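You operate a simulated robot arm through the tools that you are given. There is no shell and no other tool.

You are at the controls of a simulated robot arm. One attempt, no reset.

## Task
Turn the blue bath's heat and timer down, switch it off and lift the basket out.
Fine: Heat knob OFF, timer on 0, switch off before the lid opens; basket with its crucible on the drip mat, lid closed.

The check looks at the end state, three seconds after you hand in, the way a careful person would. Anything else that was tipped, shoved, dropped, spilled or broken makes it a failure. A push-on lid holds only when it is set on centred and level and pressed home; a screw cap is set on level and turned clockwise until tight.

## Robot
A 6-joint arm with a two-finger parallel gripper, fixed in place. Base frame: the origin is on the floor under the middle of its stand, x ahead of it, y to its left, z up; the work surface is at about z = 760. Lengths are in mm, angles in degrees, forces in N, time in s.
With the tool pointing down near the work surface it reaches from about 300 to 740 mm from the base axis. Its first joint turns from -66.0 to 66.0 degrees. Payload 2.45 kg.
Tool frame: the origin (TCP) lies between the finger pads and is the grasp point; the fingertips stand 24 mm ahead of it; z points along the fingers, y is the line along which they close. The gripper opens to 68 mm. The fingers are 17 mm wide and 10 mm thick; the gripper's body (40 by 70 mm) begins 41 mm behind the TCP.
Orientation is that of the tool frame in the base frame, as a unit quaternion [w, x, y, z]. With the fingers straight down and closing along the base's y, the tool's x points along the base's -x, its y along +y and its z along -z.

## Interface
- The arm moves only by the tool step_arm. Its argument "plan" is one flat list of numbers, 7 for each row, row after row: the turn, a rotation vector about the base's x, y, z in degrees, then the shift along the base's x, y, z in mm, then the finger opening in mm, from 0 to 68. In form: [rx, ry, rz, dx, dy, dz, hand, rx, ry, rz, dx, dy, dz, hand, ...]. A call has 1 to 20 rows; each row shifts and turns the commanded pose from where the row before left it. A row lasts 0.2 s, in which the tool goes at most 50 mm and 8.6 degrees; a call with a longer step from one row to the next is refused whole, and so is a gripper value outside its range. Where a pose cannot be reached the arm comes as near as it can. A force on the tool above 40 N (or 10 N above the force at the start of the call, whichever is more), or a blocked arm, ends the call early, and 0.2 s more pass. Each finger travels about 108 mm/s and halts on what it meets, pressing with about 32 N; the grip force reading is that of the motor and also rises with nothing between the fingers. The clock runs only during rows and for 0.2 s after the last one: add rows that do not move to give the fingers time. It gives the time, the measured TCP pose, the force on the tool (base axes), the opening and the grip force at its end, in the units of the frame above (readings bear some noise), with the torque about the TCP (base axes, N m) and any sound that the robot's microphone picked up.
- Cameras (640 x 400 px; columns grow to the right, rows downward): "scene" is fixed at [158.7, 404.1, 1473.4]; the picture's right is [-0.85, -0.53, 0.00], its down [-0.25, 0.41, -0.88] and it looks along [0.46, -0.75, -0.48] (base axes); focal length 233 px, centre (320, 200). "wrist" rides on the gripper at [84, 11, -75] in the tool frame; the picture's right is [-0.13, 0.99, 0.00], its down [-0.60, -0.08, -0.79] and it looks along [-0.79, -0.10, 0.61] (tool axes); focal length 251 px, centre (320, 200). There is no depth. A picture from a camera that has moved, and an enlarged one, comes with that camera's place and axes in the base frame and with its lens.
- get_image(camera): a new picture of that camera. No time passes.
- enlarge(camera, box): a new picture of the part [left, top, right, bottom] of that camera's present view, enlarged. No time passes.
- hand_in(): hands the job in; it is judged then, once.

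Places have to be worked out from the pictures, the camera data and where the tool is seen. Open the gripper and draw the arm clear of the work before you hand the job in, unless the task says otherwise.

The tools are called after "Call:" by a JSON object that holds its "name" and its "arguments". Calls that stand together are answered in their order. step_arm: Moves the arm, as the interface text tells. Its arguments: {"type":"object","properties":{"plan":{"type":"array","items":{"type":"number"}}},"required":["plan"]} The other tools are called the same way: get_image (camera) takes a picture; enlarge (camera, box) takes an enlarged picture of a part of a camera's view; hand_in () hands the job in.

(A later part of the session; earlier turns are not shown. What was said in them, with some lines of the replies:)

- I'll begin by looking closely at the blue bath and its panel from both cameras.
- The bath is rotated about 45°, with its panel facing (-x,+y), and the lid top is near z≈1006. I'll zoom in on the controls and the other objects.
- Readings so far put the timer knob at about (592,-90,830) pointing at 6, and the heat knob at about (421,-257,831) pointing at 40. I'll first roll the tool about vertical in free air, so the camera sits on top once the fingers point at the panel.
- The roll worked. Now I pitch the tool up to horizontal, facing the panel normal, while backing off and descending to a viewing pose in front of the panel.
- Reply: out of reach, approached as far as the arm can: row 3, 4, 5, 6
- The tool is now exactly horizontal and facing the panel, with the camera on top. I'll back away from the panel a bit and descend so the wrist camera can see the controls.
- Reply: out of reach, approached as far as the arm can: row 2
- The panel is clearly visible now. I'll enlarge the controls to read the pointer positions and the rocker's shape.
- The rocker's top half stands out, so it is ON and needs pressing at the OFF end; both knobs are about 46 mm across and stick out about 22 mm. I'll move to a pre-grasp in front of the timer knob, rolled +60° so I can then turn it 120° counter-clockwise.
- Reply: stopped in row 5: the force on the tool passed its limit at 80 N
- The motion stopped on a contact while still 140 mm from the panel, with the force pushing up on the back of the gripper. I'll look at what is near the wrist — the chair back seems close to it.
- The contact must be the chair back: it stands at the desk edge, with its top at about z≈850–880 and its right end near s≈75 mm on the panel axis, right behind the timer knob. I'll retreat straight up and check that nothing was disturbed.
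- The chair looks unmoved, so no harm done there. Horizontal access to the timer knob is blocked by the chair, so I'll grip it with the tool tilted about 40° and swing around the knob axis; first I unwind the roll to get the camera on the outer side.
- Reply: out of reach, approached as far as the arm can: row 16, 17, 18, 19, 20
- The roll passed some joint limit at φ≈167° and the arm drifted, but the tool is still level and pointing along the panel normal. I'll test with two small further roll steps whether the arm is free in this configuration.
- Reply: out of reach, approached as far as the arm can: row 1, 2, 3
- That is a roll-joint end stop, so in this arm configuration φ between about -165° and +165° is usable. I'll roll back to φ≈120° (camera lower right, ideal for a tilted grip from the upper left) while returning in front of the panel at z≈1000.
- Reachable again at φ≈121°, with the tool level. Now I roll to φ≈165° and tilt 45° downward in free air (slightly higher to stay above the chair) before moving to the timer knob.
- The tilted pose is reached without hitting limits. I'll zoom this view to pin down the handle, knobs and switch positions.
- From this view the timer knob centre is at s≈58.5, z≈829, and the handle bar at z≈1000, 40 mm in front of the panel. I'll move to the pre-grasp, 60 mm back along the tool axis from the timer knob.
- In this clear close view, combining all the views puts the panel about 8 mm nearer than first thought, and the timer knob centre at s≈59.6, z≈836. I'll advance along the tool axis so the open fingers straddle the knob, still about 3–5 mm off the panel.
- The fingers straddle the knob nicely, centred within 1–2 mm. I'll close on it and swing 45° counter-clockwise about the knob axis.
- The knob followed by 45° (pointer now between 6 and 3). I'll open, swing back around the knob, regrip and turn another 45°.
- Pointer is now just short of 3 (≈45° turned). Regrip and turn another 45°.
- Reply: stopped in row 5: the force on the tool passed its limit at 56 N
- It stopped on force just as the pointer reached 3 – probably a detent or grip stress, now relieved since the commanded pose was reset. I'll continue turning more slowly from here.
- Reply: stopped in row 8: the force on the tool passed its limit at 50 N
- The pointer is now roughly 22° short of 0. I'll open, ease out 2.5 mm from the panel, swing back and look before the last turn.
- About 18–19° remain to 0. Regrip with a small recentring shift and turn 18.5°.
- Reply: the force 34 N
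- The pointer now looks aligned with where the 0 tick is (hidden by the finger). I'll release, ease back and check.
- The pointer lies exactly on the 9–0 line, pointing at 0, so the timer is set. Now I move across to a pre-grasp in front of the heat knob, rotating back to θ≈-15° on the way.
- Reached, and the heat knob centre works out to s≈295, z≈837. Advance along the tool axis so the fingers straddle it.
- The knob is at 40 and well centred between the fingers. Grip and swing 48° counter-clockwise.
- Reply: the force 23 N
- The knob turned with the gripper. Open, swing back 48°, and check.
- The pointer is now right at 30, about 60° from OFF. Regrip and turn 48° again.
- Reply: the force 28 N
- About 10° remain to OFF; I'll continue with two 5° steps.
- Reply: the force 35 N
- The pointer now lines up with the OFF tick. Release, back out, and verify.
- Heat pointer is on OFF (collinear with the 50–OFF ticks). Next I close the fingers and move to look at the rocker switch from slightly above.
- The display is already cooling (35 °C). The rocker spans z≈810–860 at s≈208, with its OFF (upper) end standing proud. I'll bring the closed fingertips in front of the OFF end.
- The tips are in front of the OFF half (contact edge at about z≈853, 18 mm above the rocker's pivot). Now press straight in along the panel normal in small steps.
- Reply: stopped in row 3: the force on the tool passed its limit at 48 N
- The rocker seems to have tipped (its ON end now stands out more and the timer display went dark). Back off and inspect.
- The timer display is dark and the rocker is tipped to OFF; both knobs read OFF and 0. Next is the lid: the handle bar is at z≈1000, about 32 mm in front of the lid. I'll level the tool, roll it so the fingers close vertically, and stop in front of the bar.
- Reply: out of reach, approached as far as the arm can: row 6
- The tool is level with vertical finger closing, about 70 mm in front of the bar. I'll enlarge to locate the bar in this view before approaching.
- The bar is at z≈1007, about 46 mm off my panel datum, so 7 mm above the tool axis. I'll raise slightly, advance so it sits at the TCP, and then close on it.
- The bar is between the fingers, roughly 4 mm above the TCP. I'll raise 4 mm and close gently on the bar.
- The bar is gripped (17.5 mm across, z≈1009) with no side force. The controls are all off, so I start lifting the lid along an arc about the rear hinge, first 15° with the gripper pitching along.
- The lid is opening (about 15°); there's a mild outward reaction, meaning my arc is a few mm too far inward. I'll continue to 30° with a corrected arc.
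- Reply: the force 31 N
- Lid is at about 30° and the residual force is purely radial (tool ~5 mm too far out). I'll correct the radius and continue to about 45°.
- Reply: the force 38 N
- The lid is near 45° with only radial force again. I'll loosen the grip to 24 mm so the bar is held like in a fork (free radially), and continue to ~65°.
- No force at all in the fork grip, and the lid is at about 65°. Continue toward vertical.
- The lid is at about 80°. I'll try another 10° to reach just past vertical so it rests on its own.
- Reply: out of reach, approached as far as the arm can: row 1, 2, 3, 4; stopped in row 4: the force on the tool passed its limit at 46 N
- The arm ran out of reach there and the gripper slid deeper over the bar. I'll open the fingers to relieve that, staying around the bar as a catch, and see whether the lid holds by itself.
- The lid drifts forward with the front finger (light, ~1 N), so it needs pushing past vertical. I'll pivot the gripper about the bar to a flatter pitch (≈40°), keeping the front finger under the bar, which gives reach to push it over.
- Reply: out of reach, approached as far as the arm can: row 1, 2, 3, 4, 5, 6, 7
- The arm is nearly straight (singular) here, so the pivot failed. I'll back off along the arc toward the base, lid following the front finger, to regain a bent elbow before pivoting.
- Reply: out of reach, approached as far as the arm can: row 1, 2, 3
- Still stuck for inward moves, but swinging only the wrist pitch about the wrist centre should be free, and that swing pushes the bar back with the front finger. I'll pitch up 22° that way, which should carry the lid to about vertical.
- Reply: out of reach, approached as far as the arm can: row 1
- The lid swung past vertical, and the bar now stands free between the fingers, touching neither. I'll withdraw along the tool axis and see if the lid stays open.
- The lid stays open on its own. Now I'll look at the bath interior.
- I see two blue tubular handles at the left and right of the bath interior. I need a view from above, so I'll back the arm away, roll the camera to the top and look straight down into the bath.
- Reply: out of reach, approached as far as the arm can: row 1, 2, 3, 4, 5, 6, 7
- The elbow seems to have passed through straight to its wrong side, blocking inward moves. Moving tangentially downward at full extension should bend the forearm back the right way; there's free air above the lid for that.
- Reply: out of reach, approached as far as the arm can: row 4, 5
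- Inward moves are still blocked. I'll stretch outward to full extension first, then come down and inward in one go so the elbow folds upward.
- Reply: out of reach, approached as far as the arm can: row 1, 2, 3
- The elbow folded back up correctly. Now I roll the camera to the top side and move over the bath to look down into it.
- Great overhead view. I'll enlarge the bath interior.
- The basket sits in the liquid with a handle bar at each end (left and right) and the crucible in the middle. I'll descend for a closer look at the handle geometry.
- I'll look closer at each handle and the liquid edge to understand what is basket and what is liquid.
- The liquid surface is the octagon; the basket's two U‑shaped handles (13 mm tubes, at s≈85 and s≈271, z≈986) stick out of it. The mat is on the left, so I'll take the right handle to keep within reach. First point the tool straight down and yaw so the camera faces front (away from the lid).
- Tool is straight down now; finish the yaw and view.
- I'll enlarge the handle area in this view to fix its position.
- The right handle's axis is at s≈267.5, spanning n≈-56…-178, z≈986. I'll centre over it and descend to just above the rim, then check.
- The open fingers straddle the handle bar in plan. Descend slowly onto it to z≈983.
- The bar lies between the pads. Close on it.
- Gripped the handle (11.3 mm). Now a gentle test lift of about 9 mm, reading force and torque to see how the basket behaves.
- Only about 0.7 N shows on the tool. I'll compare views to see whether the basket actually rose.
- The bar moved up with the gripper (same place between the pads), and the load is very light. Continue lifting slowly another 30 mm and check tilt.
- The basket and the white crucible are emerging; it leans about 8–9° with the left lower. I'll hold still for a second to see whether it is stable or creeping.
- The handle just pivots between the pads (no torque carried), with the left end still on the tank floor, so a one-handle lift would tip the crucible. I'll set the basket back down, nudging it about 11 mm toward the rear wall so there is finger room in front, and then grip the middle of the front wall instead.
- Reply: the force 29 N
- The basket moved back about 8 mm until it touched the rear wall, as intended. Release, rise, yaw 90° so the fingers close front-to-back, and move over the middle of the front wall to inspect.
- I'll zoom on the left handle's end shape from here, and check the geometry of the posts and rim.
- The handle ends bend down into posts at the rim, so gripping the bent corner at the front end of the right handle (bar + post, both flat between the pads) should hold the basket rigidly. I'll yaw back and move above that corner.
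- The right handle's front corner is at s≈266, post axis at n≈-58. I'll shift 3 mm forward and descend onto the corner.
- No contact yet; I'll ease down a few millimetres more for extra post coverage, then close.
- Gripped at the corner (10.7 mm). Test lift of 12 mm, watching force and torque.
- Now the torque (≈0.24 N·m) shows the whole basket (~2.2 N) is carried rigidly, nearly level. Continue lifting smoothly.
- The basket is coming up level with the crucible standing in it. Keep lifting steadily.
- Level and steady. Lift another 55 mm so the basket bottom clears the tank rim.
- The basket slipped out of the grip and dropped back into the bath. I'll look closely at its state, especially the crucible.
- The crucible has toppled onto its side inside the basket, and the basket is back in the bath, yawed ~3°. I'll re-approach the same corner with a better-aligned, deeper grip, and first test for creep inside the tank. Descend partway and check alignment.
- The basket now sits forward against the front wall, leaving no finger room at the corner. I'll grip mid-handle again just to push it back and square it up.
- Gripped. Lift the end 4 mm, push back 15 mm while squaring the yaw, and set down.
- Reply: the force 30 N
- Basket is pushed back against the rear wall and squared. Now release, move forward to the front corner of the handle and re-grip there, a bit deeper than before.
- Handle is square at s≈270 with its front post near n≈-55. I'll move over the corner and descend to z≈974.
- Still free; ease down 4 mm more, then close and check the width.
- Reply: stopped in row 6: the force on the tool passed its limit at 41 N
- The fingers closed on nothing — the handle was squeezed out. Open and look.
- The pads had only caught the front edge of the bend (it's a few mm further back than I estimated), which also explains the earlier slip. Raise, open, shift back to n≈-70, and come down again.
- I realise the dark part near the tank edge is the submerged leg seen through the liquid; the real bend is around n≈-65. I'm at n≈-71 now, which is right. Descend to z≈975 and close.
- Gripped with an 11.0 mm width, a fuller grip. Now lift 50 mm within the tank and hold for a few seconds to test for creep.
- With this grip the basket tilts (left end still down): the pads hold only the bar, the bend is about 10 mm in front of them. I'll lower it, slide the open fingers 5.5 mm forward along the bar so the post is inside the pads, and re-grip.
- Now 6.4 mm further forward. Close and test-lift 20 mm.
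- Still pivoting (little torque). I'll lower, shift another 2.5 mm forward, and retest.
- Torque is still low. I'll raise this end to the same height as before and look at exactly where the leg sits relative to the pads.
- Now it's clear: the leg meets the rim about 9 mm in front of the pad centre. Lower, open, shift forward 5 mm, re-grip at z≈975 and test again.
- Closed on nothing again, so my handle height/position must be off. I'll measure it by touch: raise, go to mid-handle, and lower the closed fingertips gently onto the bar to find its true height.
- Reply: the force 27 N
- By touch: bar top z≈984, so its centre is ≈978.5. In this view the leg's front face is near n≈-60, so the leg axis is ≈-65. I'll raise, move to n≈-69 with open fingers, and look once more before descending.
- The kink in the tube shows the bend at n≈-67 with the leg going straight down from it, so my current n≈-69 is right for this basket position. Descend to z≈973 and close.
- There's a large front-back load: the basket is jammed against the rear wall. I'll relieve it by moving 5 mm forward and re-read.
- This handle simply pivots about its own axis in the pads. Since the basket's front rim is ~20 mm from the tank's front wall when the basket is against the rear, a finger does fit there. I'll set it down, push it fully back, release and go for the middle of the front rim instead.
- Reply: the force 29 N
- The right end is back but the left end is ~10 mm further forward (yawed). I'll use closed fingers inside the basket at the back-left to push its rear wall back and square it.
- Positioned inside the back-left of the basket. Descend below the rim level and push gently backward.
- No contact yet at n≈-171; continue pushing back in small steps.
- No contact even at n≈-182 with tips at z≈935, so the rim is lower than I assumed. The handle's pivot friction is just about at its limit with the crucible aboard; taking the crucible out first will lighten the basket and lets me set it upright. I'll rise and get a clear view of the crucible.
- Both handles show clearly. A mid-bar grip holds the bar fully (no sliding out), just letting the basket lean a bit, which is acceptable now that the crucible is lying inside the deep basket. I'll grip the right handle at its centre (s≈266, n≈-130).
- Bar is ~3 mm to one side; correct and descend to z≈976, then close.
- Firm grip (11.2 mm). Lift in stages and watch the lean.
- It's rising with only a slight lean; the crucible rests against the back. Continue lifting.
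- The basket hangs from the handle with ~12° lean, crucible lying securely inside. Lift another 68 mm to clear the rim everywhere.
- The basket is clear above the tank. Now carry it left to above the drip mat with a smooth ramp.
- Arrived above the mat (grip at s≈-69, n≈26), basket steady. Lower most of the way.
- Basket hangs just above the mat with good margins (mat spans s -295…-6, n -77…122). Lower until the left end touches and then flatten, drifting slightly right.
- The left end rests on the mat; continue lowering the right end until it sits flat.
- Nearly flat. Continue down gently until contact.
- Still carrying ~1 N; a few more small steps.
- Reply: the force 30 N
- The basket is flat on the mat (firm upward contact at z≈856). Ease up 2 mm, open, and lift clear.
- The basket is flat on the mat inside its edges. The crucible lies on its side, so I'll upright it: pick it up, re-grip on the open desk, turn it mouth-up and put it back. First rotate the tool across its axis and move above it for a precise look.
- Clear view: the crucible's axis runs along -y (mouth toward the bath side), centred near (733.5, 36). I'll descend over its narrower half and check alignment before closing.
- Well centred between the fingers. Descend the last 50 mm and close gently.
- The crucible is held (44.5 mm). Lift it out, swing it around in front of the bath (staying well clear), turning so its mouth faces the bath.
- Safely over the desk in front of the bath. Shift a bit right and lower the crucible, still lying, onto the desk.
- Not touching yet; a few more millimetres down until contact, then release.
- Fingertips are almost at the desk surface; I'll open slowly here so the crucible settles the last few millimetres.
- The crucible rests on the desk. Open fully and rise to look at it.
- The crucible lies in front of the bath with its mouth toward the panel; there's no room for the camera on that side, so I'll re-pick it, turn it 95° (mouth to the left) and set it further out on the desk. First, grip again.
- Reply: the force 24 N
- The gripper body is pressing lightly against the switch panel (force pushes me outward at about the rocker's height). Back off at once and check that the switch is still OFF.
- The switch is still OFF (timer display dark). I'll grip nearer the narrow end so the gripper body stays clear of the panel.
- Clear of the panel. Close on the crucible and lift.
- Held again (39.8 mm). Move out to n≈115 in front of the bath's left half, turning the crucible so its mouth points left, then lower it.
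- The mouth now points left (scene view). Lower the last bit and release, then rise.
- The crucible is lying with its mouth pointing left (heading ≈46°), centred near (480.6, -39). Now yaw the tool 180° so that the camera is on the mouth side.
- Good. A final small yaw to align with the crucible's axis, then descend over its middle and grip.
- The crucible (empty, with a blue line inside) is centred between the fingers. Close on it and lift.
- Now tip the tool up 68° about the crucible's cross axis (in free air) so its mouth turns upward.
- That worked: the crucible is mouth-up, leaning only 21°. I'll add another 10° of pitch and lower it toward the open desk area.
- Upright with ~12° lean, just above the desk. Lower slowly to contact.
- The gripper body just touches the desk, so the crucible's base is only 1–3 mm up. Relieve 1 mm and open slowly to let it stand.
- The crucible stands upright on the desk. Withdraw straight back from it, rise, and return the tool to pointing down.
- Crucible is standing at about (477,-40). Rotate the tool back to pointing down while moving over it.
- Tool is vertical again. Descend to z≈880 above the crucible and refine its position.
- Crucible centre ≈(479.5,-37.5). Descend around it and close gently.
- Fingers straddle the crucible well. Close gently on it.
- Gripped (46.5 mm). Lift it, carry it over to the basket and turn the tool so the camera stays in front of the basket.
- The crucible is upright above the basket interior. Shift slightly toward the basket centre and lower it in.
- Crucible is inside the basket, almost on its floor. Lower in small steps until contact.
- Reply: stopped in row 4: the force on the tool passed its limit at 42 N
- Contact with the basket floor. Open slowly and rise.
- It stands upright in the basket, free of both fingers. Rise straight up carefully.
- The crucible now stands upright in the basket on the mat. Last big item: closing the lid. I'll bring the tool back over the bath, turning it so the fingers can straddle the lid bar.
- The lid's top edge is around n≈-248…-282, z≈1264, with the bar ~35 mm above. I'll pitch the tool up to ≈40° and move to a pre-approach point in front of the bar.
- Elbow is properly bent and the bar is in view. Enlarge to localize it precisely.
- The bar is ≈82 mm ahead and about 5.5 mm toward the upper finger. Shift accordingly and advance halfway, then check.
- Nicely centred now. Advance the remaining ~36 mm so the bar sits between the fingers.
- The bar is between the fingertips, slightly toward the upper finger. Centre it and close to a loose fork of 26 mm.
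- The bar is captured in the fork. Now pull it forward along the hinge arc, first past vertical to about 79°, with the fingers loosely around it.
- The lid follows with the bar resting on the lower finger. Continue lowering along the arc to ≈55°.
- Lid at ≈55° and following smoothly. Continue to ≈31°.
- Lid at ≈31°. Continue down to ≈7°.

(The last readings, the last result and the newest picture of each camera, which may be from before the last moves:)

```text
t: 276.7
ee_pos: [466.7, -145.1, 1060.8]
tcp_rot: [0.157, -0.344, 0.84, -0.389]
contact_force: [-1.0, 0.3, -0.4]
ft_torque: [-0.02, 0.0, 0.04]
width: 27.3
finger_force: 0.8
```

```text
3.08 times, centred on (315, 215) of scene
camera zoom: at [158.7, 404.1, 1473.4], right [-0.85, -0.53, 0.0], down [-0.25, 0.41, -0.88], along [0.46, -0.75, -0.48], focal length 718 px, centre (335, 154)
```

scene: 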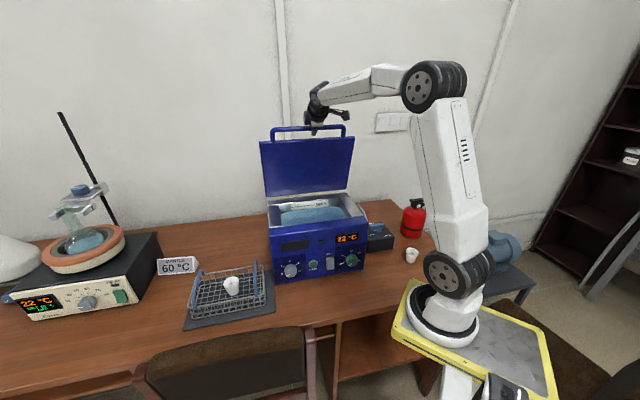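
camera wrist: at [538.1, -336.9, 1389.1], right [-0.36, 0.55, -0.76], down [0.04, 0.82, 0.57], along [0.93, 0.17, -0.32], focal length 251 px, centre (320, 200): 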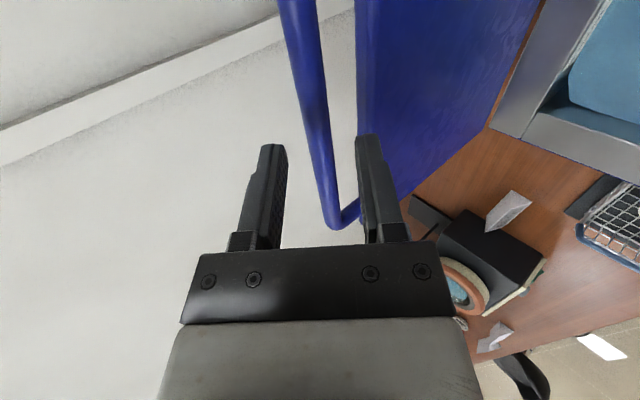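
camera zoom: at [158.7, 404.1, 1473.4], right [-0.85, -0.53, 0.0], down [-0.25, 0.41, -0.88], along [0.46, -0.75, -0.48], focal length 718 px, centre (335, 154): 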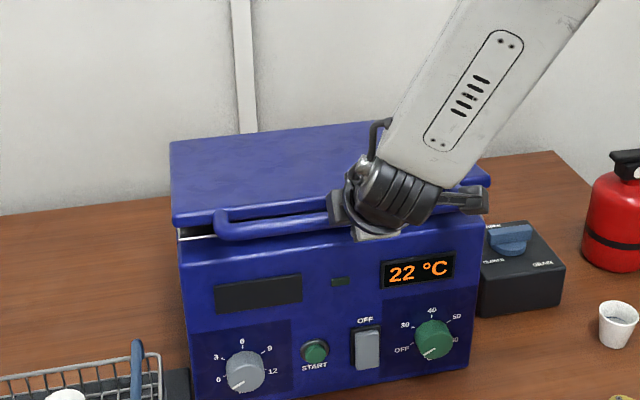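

Almost closed. Lower the last ~43 mm in small steps.

Call:
{"name": "step_arm", "arguments": {"plan": [0, 0, 0, -0.7, 0.7, -10, 26, 0, 0, 0, -0.6, 0.6, -10, 26, 0, 0, 0, 0, 0, -8, 26, 0, 0, 0, 0, 0, -6, 26, 0, 0, 0, 0, 0, -4, 26, 0, 0, 0, 0, 0, -3, 26, 0, 0, 0, 0, 0, -2, 26, 0, 0, 0, 0, 0, -2, 26]}}

Call:
{"name": "enlarge", "arguments": {"camera": "scene", "box": [250, 150, 380, 280]}}

Call:
{"name": "enlarge", "arguments": {"camera": "wrist", "box": [230, 0, 430, 240]}}

```text
t: 278.5
ee_pos: [467.1, -144.1, 1015.1]
tcp_rot: [0.157, -0.345, 0.839, -0.39]
contact_force: [-0.5, 7.9, -1.3]
ft_torque: [-0.03, -0.03, 0.15]
width: 26.7
finger_force: 0.4
```

```text
3.08 times, centred on (315, 215) of scene
camera zoom: at [158.7, 404.3, 1473.4], right [-0.85, -0.53, 0.0], down [-0.25, 0.41, -0.88], along [0.46, -0.75, -0.48], focal length 718 px, centre (335, 154)
```

zoom: 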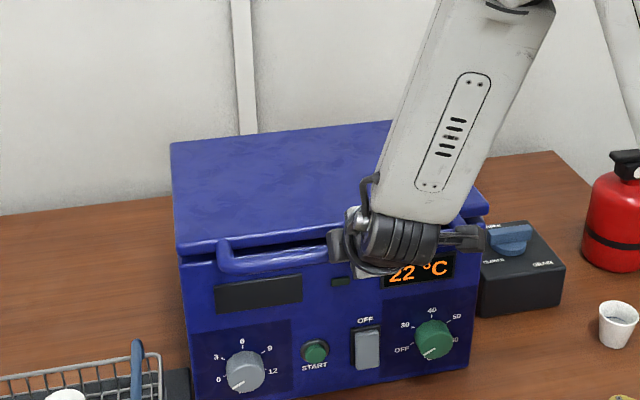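

```text
1.67 times, centred on (330, 120) of wrist
camera zoom: at [363.3, -156.9, 1055.6], right [-0.36, 0.55, -0.76], down [0.04, 0.82, 0.57], along [0.93, 0.17, -0.32], focal length 419 px, centre (303, 333)
```

zoom: 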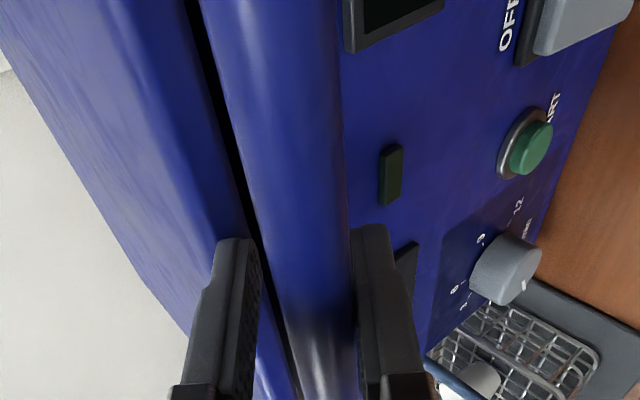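

The lid looks closed. Open the fork, retreat along the tool axis, and inspect.

Call:
{"name": "step_arm", "arguments": {"plan": [0, 0, 0, 0, 0, 0, 34, 0, 0, 0, -2, 2, 3, 34, 0, 0, 0, -6, 6, 7, 34, 0, 0, 0, -10, 10.3, 12, 34, 0, 0, 0, -15, 15.4, 18, 34, 0, 0, 0, -15, 15.4, 25, 34, 0, 0, 0, -5, 5, 40, 34, 0, 0, 0, 0, 0, 40, 34, 0, 0, 0, 0, 0, 40, 34]}}

Call:
{"name": "get_image", "arguments": {"camera": "scene"}}

Call:
{"name": "enlarge", "arguments": {"camera": "scene", "box": [250, 180, 380, 290]}}

Call:
{"name": "get_image", "arguments": {"camera": "wrist"}}

```text
t: 280.5
ee_pos: [442.2, -92.4, 1201.4]
tcp_rot: [0.156, -0.344, 0.84, -0.39]
contact_force: [-0.4, 0.6, 0.0]
ft_torque: [0.04, 0.01, 0.0]
width: 34.4
finger_force: 0.0
out of reach, approached as far as the arm can: row 5, 6
```

```text
taken
```

scene: 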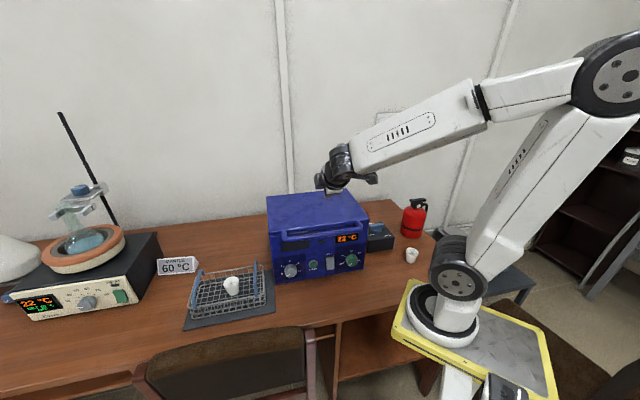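

```text
3.64 times, centred on (315, 235) of scene
camera zoom: at [158.7, 404.1, 1473.4], right [-0.85, -0.53, 0.0], down [-0.25, 0.41, -0.88], along [0.46, -0.75, -0.48], focal length 848 px, centre (338, 73)
```

zoom: 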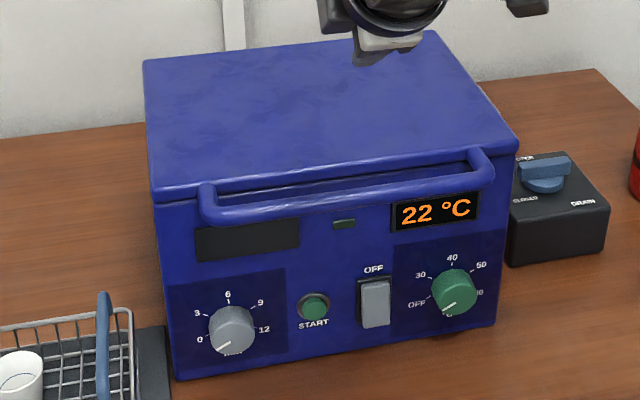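

```text
taken
camera wrist: at [338.2, -105.2, 1242.2], right [-0.36, 0.55, -0.76], down [0.05, 0.82, 0.57], along [0.93, 0.17, -0.32], focal length 251 px, centre (320, 200)
```

wrist: 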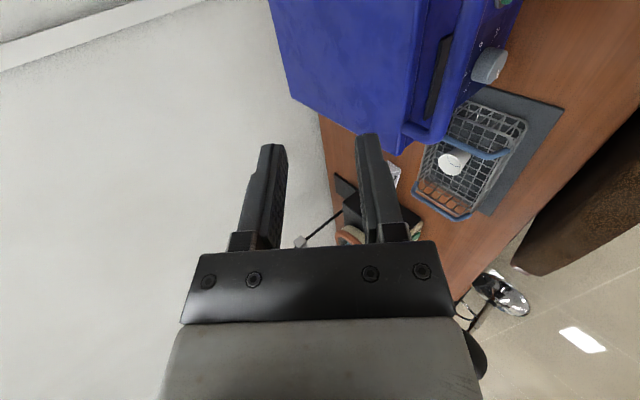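

The lid sits exactly as in the first picture. I'll verify the knobs, switch, basket and everything else up close.

Call:
{"name": "enlarge", "arguments": {"camera": "scene", "box": [278, 245, 328, 285]}}

Call:
{"name": "enlarge", "arguments": {"camera": "scene", "box": [318, 240, 368, 280]}}

Call:
{"name": "enlarge", "arguments": {"camera": "scene", "box": [170, 250, 290, 340]}}

Call:
{"name": "enlarge", "arguments": {"camera": "scene", "box": [120, 300, 340, 400]}}

```text
10.00 times, centred on (303, 265) of scene
camera zoom: at [158.7, 404.1, 1473.4], right [-0.85, -0.53, 0.0], down [-0.25, 0.41, -0.88], along [0.46, -0.75, -0.48], focal length 2333 px, centre (490, -450)
```

zoom: 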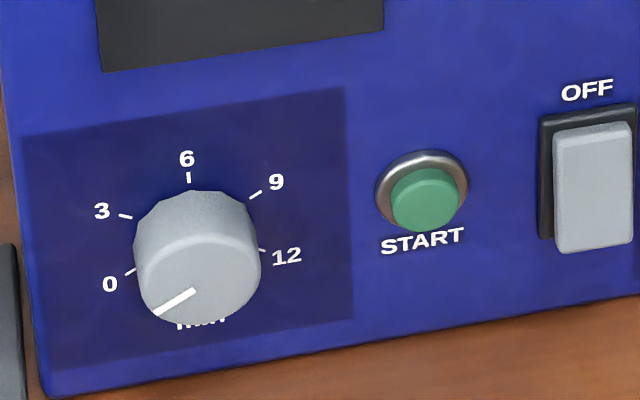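

```text
10.00 times, centred on (343, 260) of scene
camera zoom: at [158.7, 404.1, 1473.4], right [-0.85, -0.53, 0.0], down [-0.25, 0.41, -0.88], along [0.46, -0.75, -0.48], focal length 2333 px, centre (90, -400)
```

zoom: 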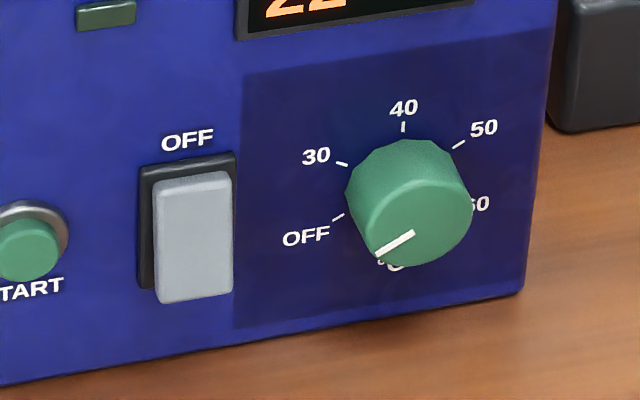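

```text
4.44 times, centred on (230, 295) of scene
camera zoom: at [158.7, 404.1, 1473.4], right [-0.85, -0.53, 0.0], down [-0.25, 0.41, -0.88], along [0.46, -0.75, -0.48], focal length 1037 px, centre (720, -222)
```

zoom: 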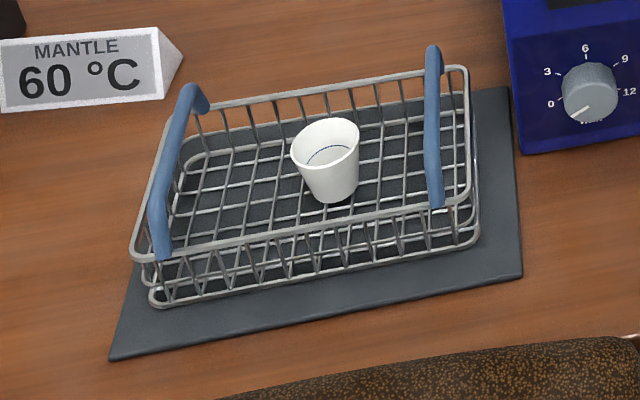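

```text
2.91 times, centred on (230, 350) of scene
camera zoom: at [158.7, 404.1, 1473.4], right [-0.85, -0.53, 0.0], down [-0.25, 0.41, -0.88], along [0.46, -0.75, -0.48], focal length 679 px, centre (582, -236)
```

zoom: 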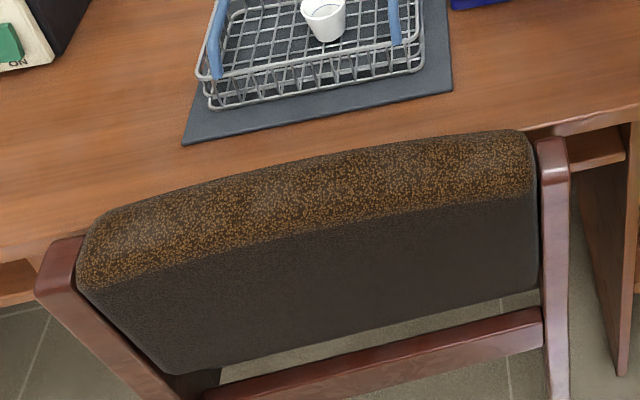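

Everything checks out: timer pointer on 0, heat pointer on OFF, rocker OFF, lid closed, basket and upright crucible on the mat, chair and other items unmoved. I'll open the gripper and draw the arm well clear.

Call:
{"name": "step_arm", "arguments": {"plan": [0, 0, 0, -5, 5, 25, 50, 0, 0, 0, -5, 5, 30, 68, 0, 0, 0, -5, 5, 30, 68, 0, 0, 0, 0, 0, 30, 68, 0, 0, 0, 0, 0, 30, 68, 0, 0, 0, 0, 0, 0, 68]}}

Call:
{"name": "get_image", "arguments": {"camera": "scene"}}

Call:
{"name": "enlarge", "arguments": {"camera": "scene", "box": [160, 180, 440, 350]}}

```text
t: 281.9
ee_pos: [477.1, -73.6, 1332.2]
tcp_rot: [0.156, -0.344, 0.84, -0.39]
contact_force: [0.0, 0.2, -0.4]
ft_torque: [0.02, 0.0, -0.02]
width: 67.9
finger_force: 0.0
out of reach, approached as far as the arm can: row 1, 2, 3, 4, 5
```

```text
taken
```

scene: 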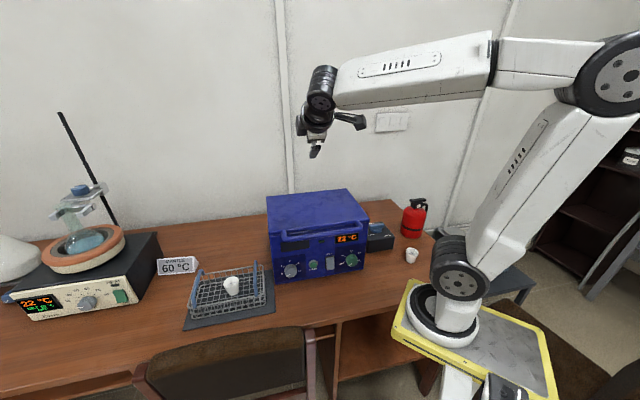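

```text
2.29 times, centred on (300, 265) of scene
camera zoom: at [158.7, 404.1, 1473.4], right [-0.85, -0.53, 0.0], down [-0.25, 0.41, -0.88], along [0.46, -0.75, -0.48], focal length 533 px, centre (366, 51)
```

zoom: 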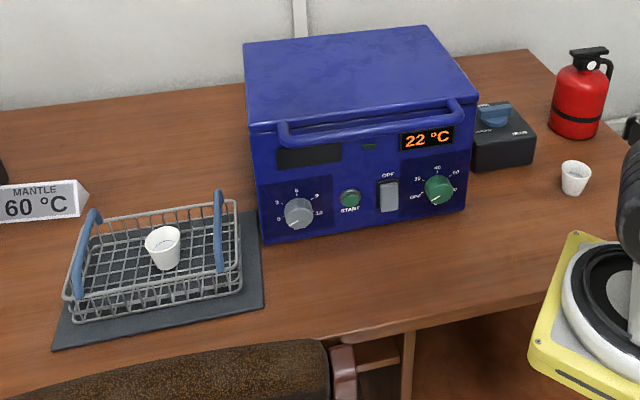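

The arm is clear with the gripper open. The picture shows the lid closed, heat OFF, timer 0, switch off, and the basket with its upright crucible on the drip mat. Handing in.

Call:
{"name": "hand_in", "arguments": {}}

```text
The job is handed in.
```

The job is handed in. The bath is shut down and the basket is on the drip mat, though the basket and the chair both took knocks on the way.

**End state, from the last pictures:**
- The heat knob is on OFF, the timer is on 0 and the switch is off. All three were set before the lid opened.
- The basket sits flat on the drip mat, inside its edges, with the crucible standing upright in it.
- The lid is closed, as it was at the start.
- The arm is clear and the gripper is open.

**What went wrong:**
- **Dropped basket:** on the first lift the basket slipped from the gripper and fell back into the bath, and the crucible tipped over inside it. I re-gripped the basket and carried it to the mat. I then took the crucible out, stood it up on the desk and put it back in the basket. I could not tell whether any liquid splashed out when it fell.
- **Chair contact:** early on, the gripper hit something behind it at about 80 N, which I took to be the chair back. In later pictures the chair had not moved.
- **Switch contact:** while I was moving the crucible, the gripper body pressed on the bath front near the switch at about 25 N. The switch stayed off and the timer display stayed dark.

Nothing else in the pictures looked shoved or tipped.
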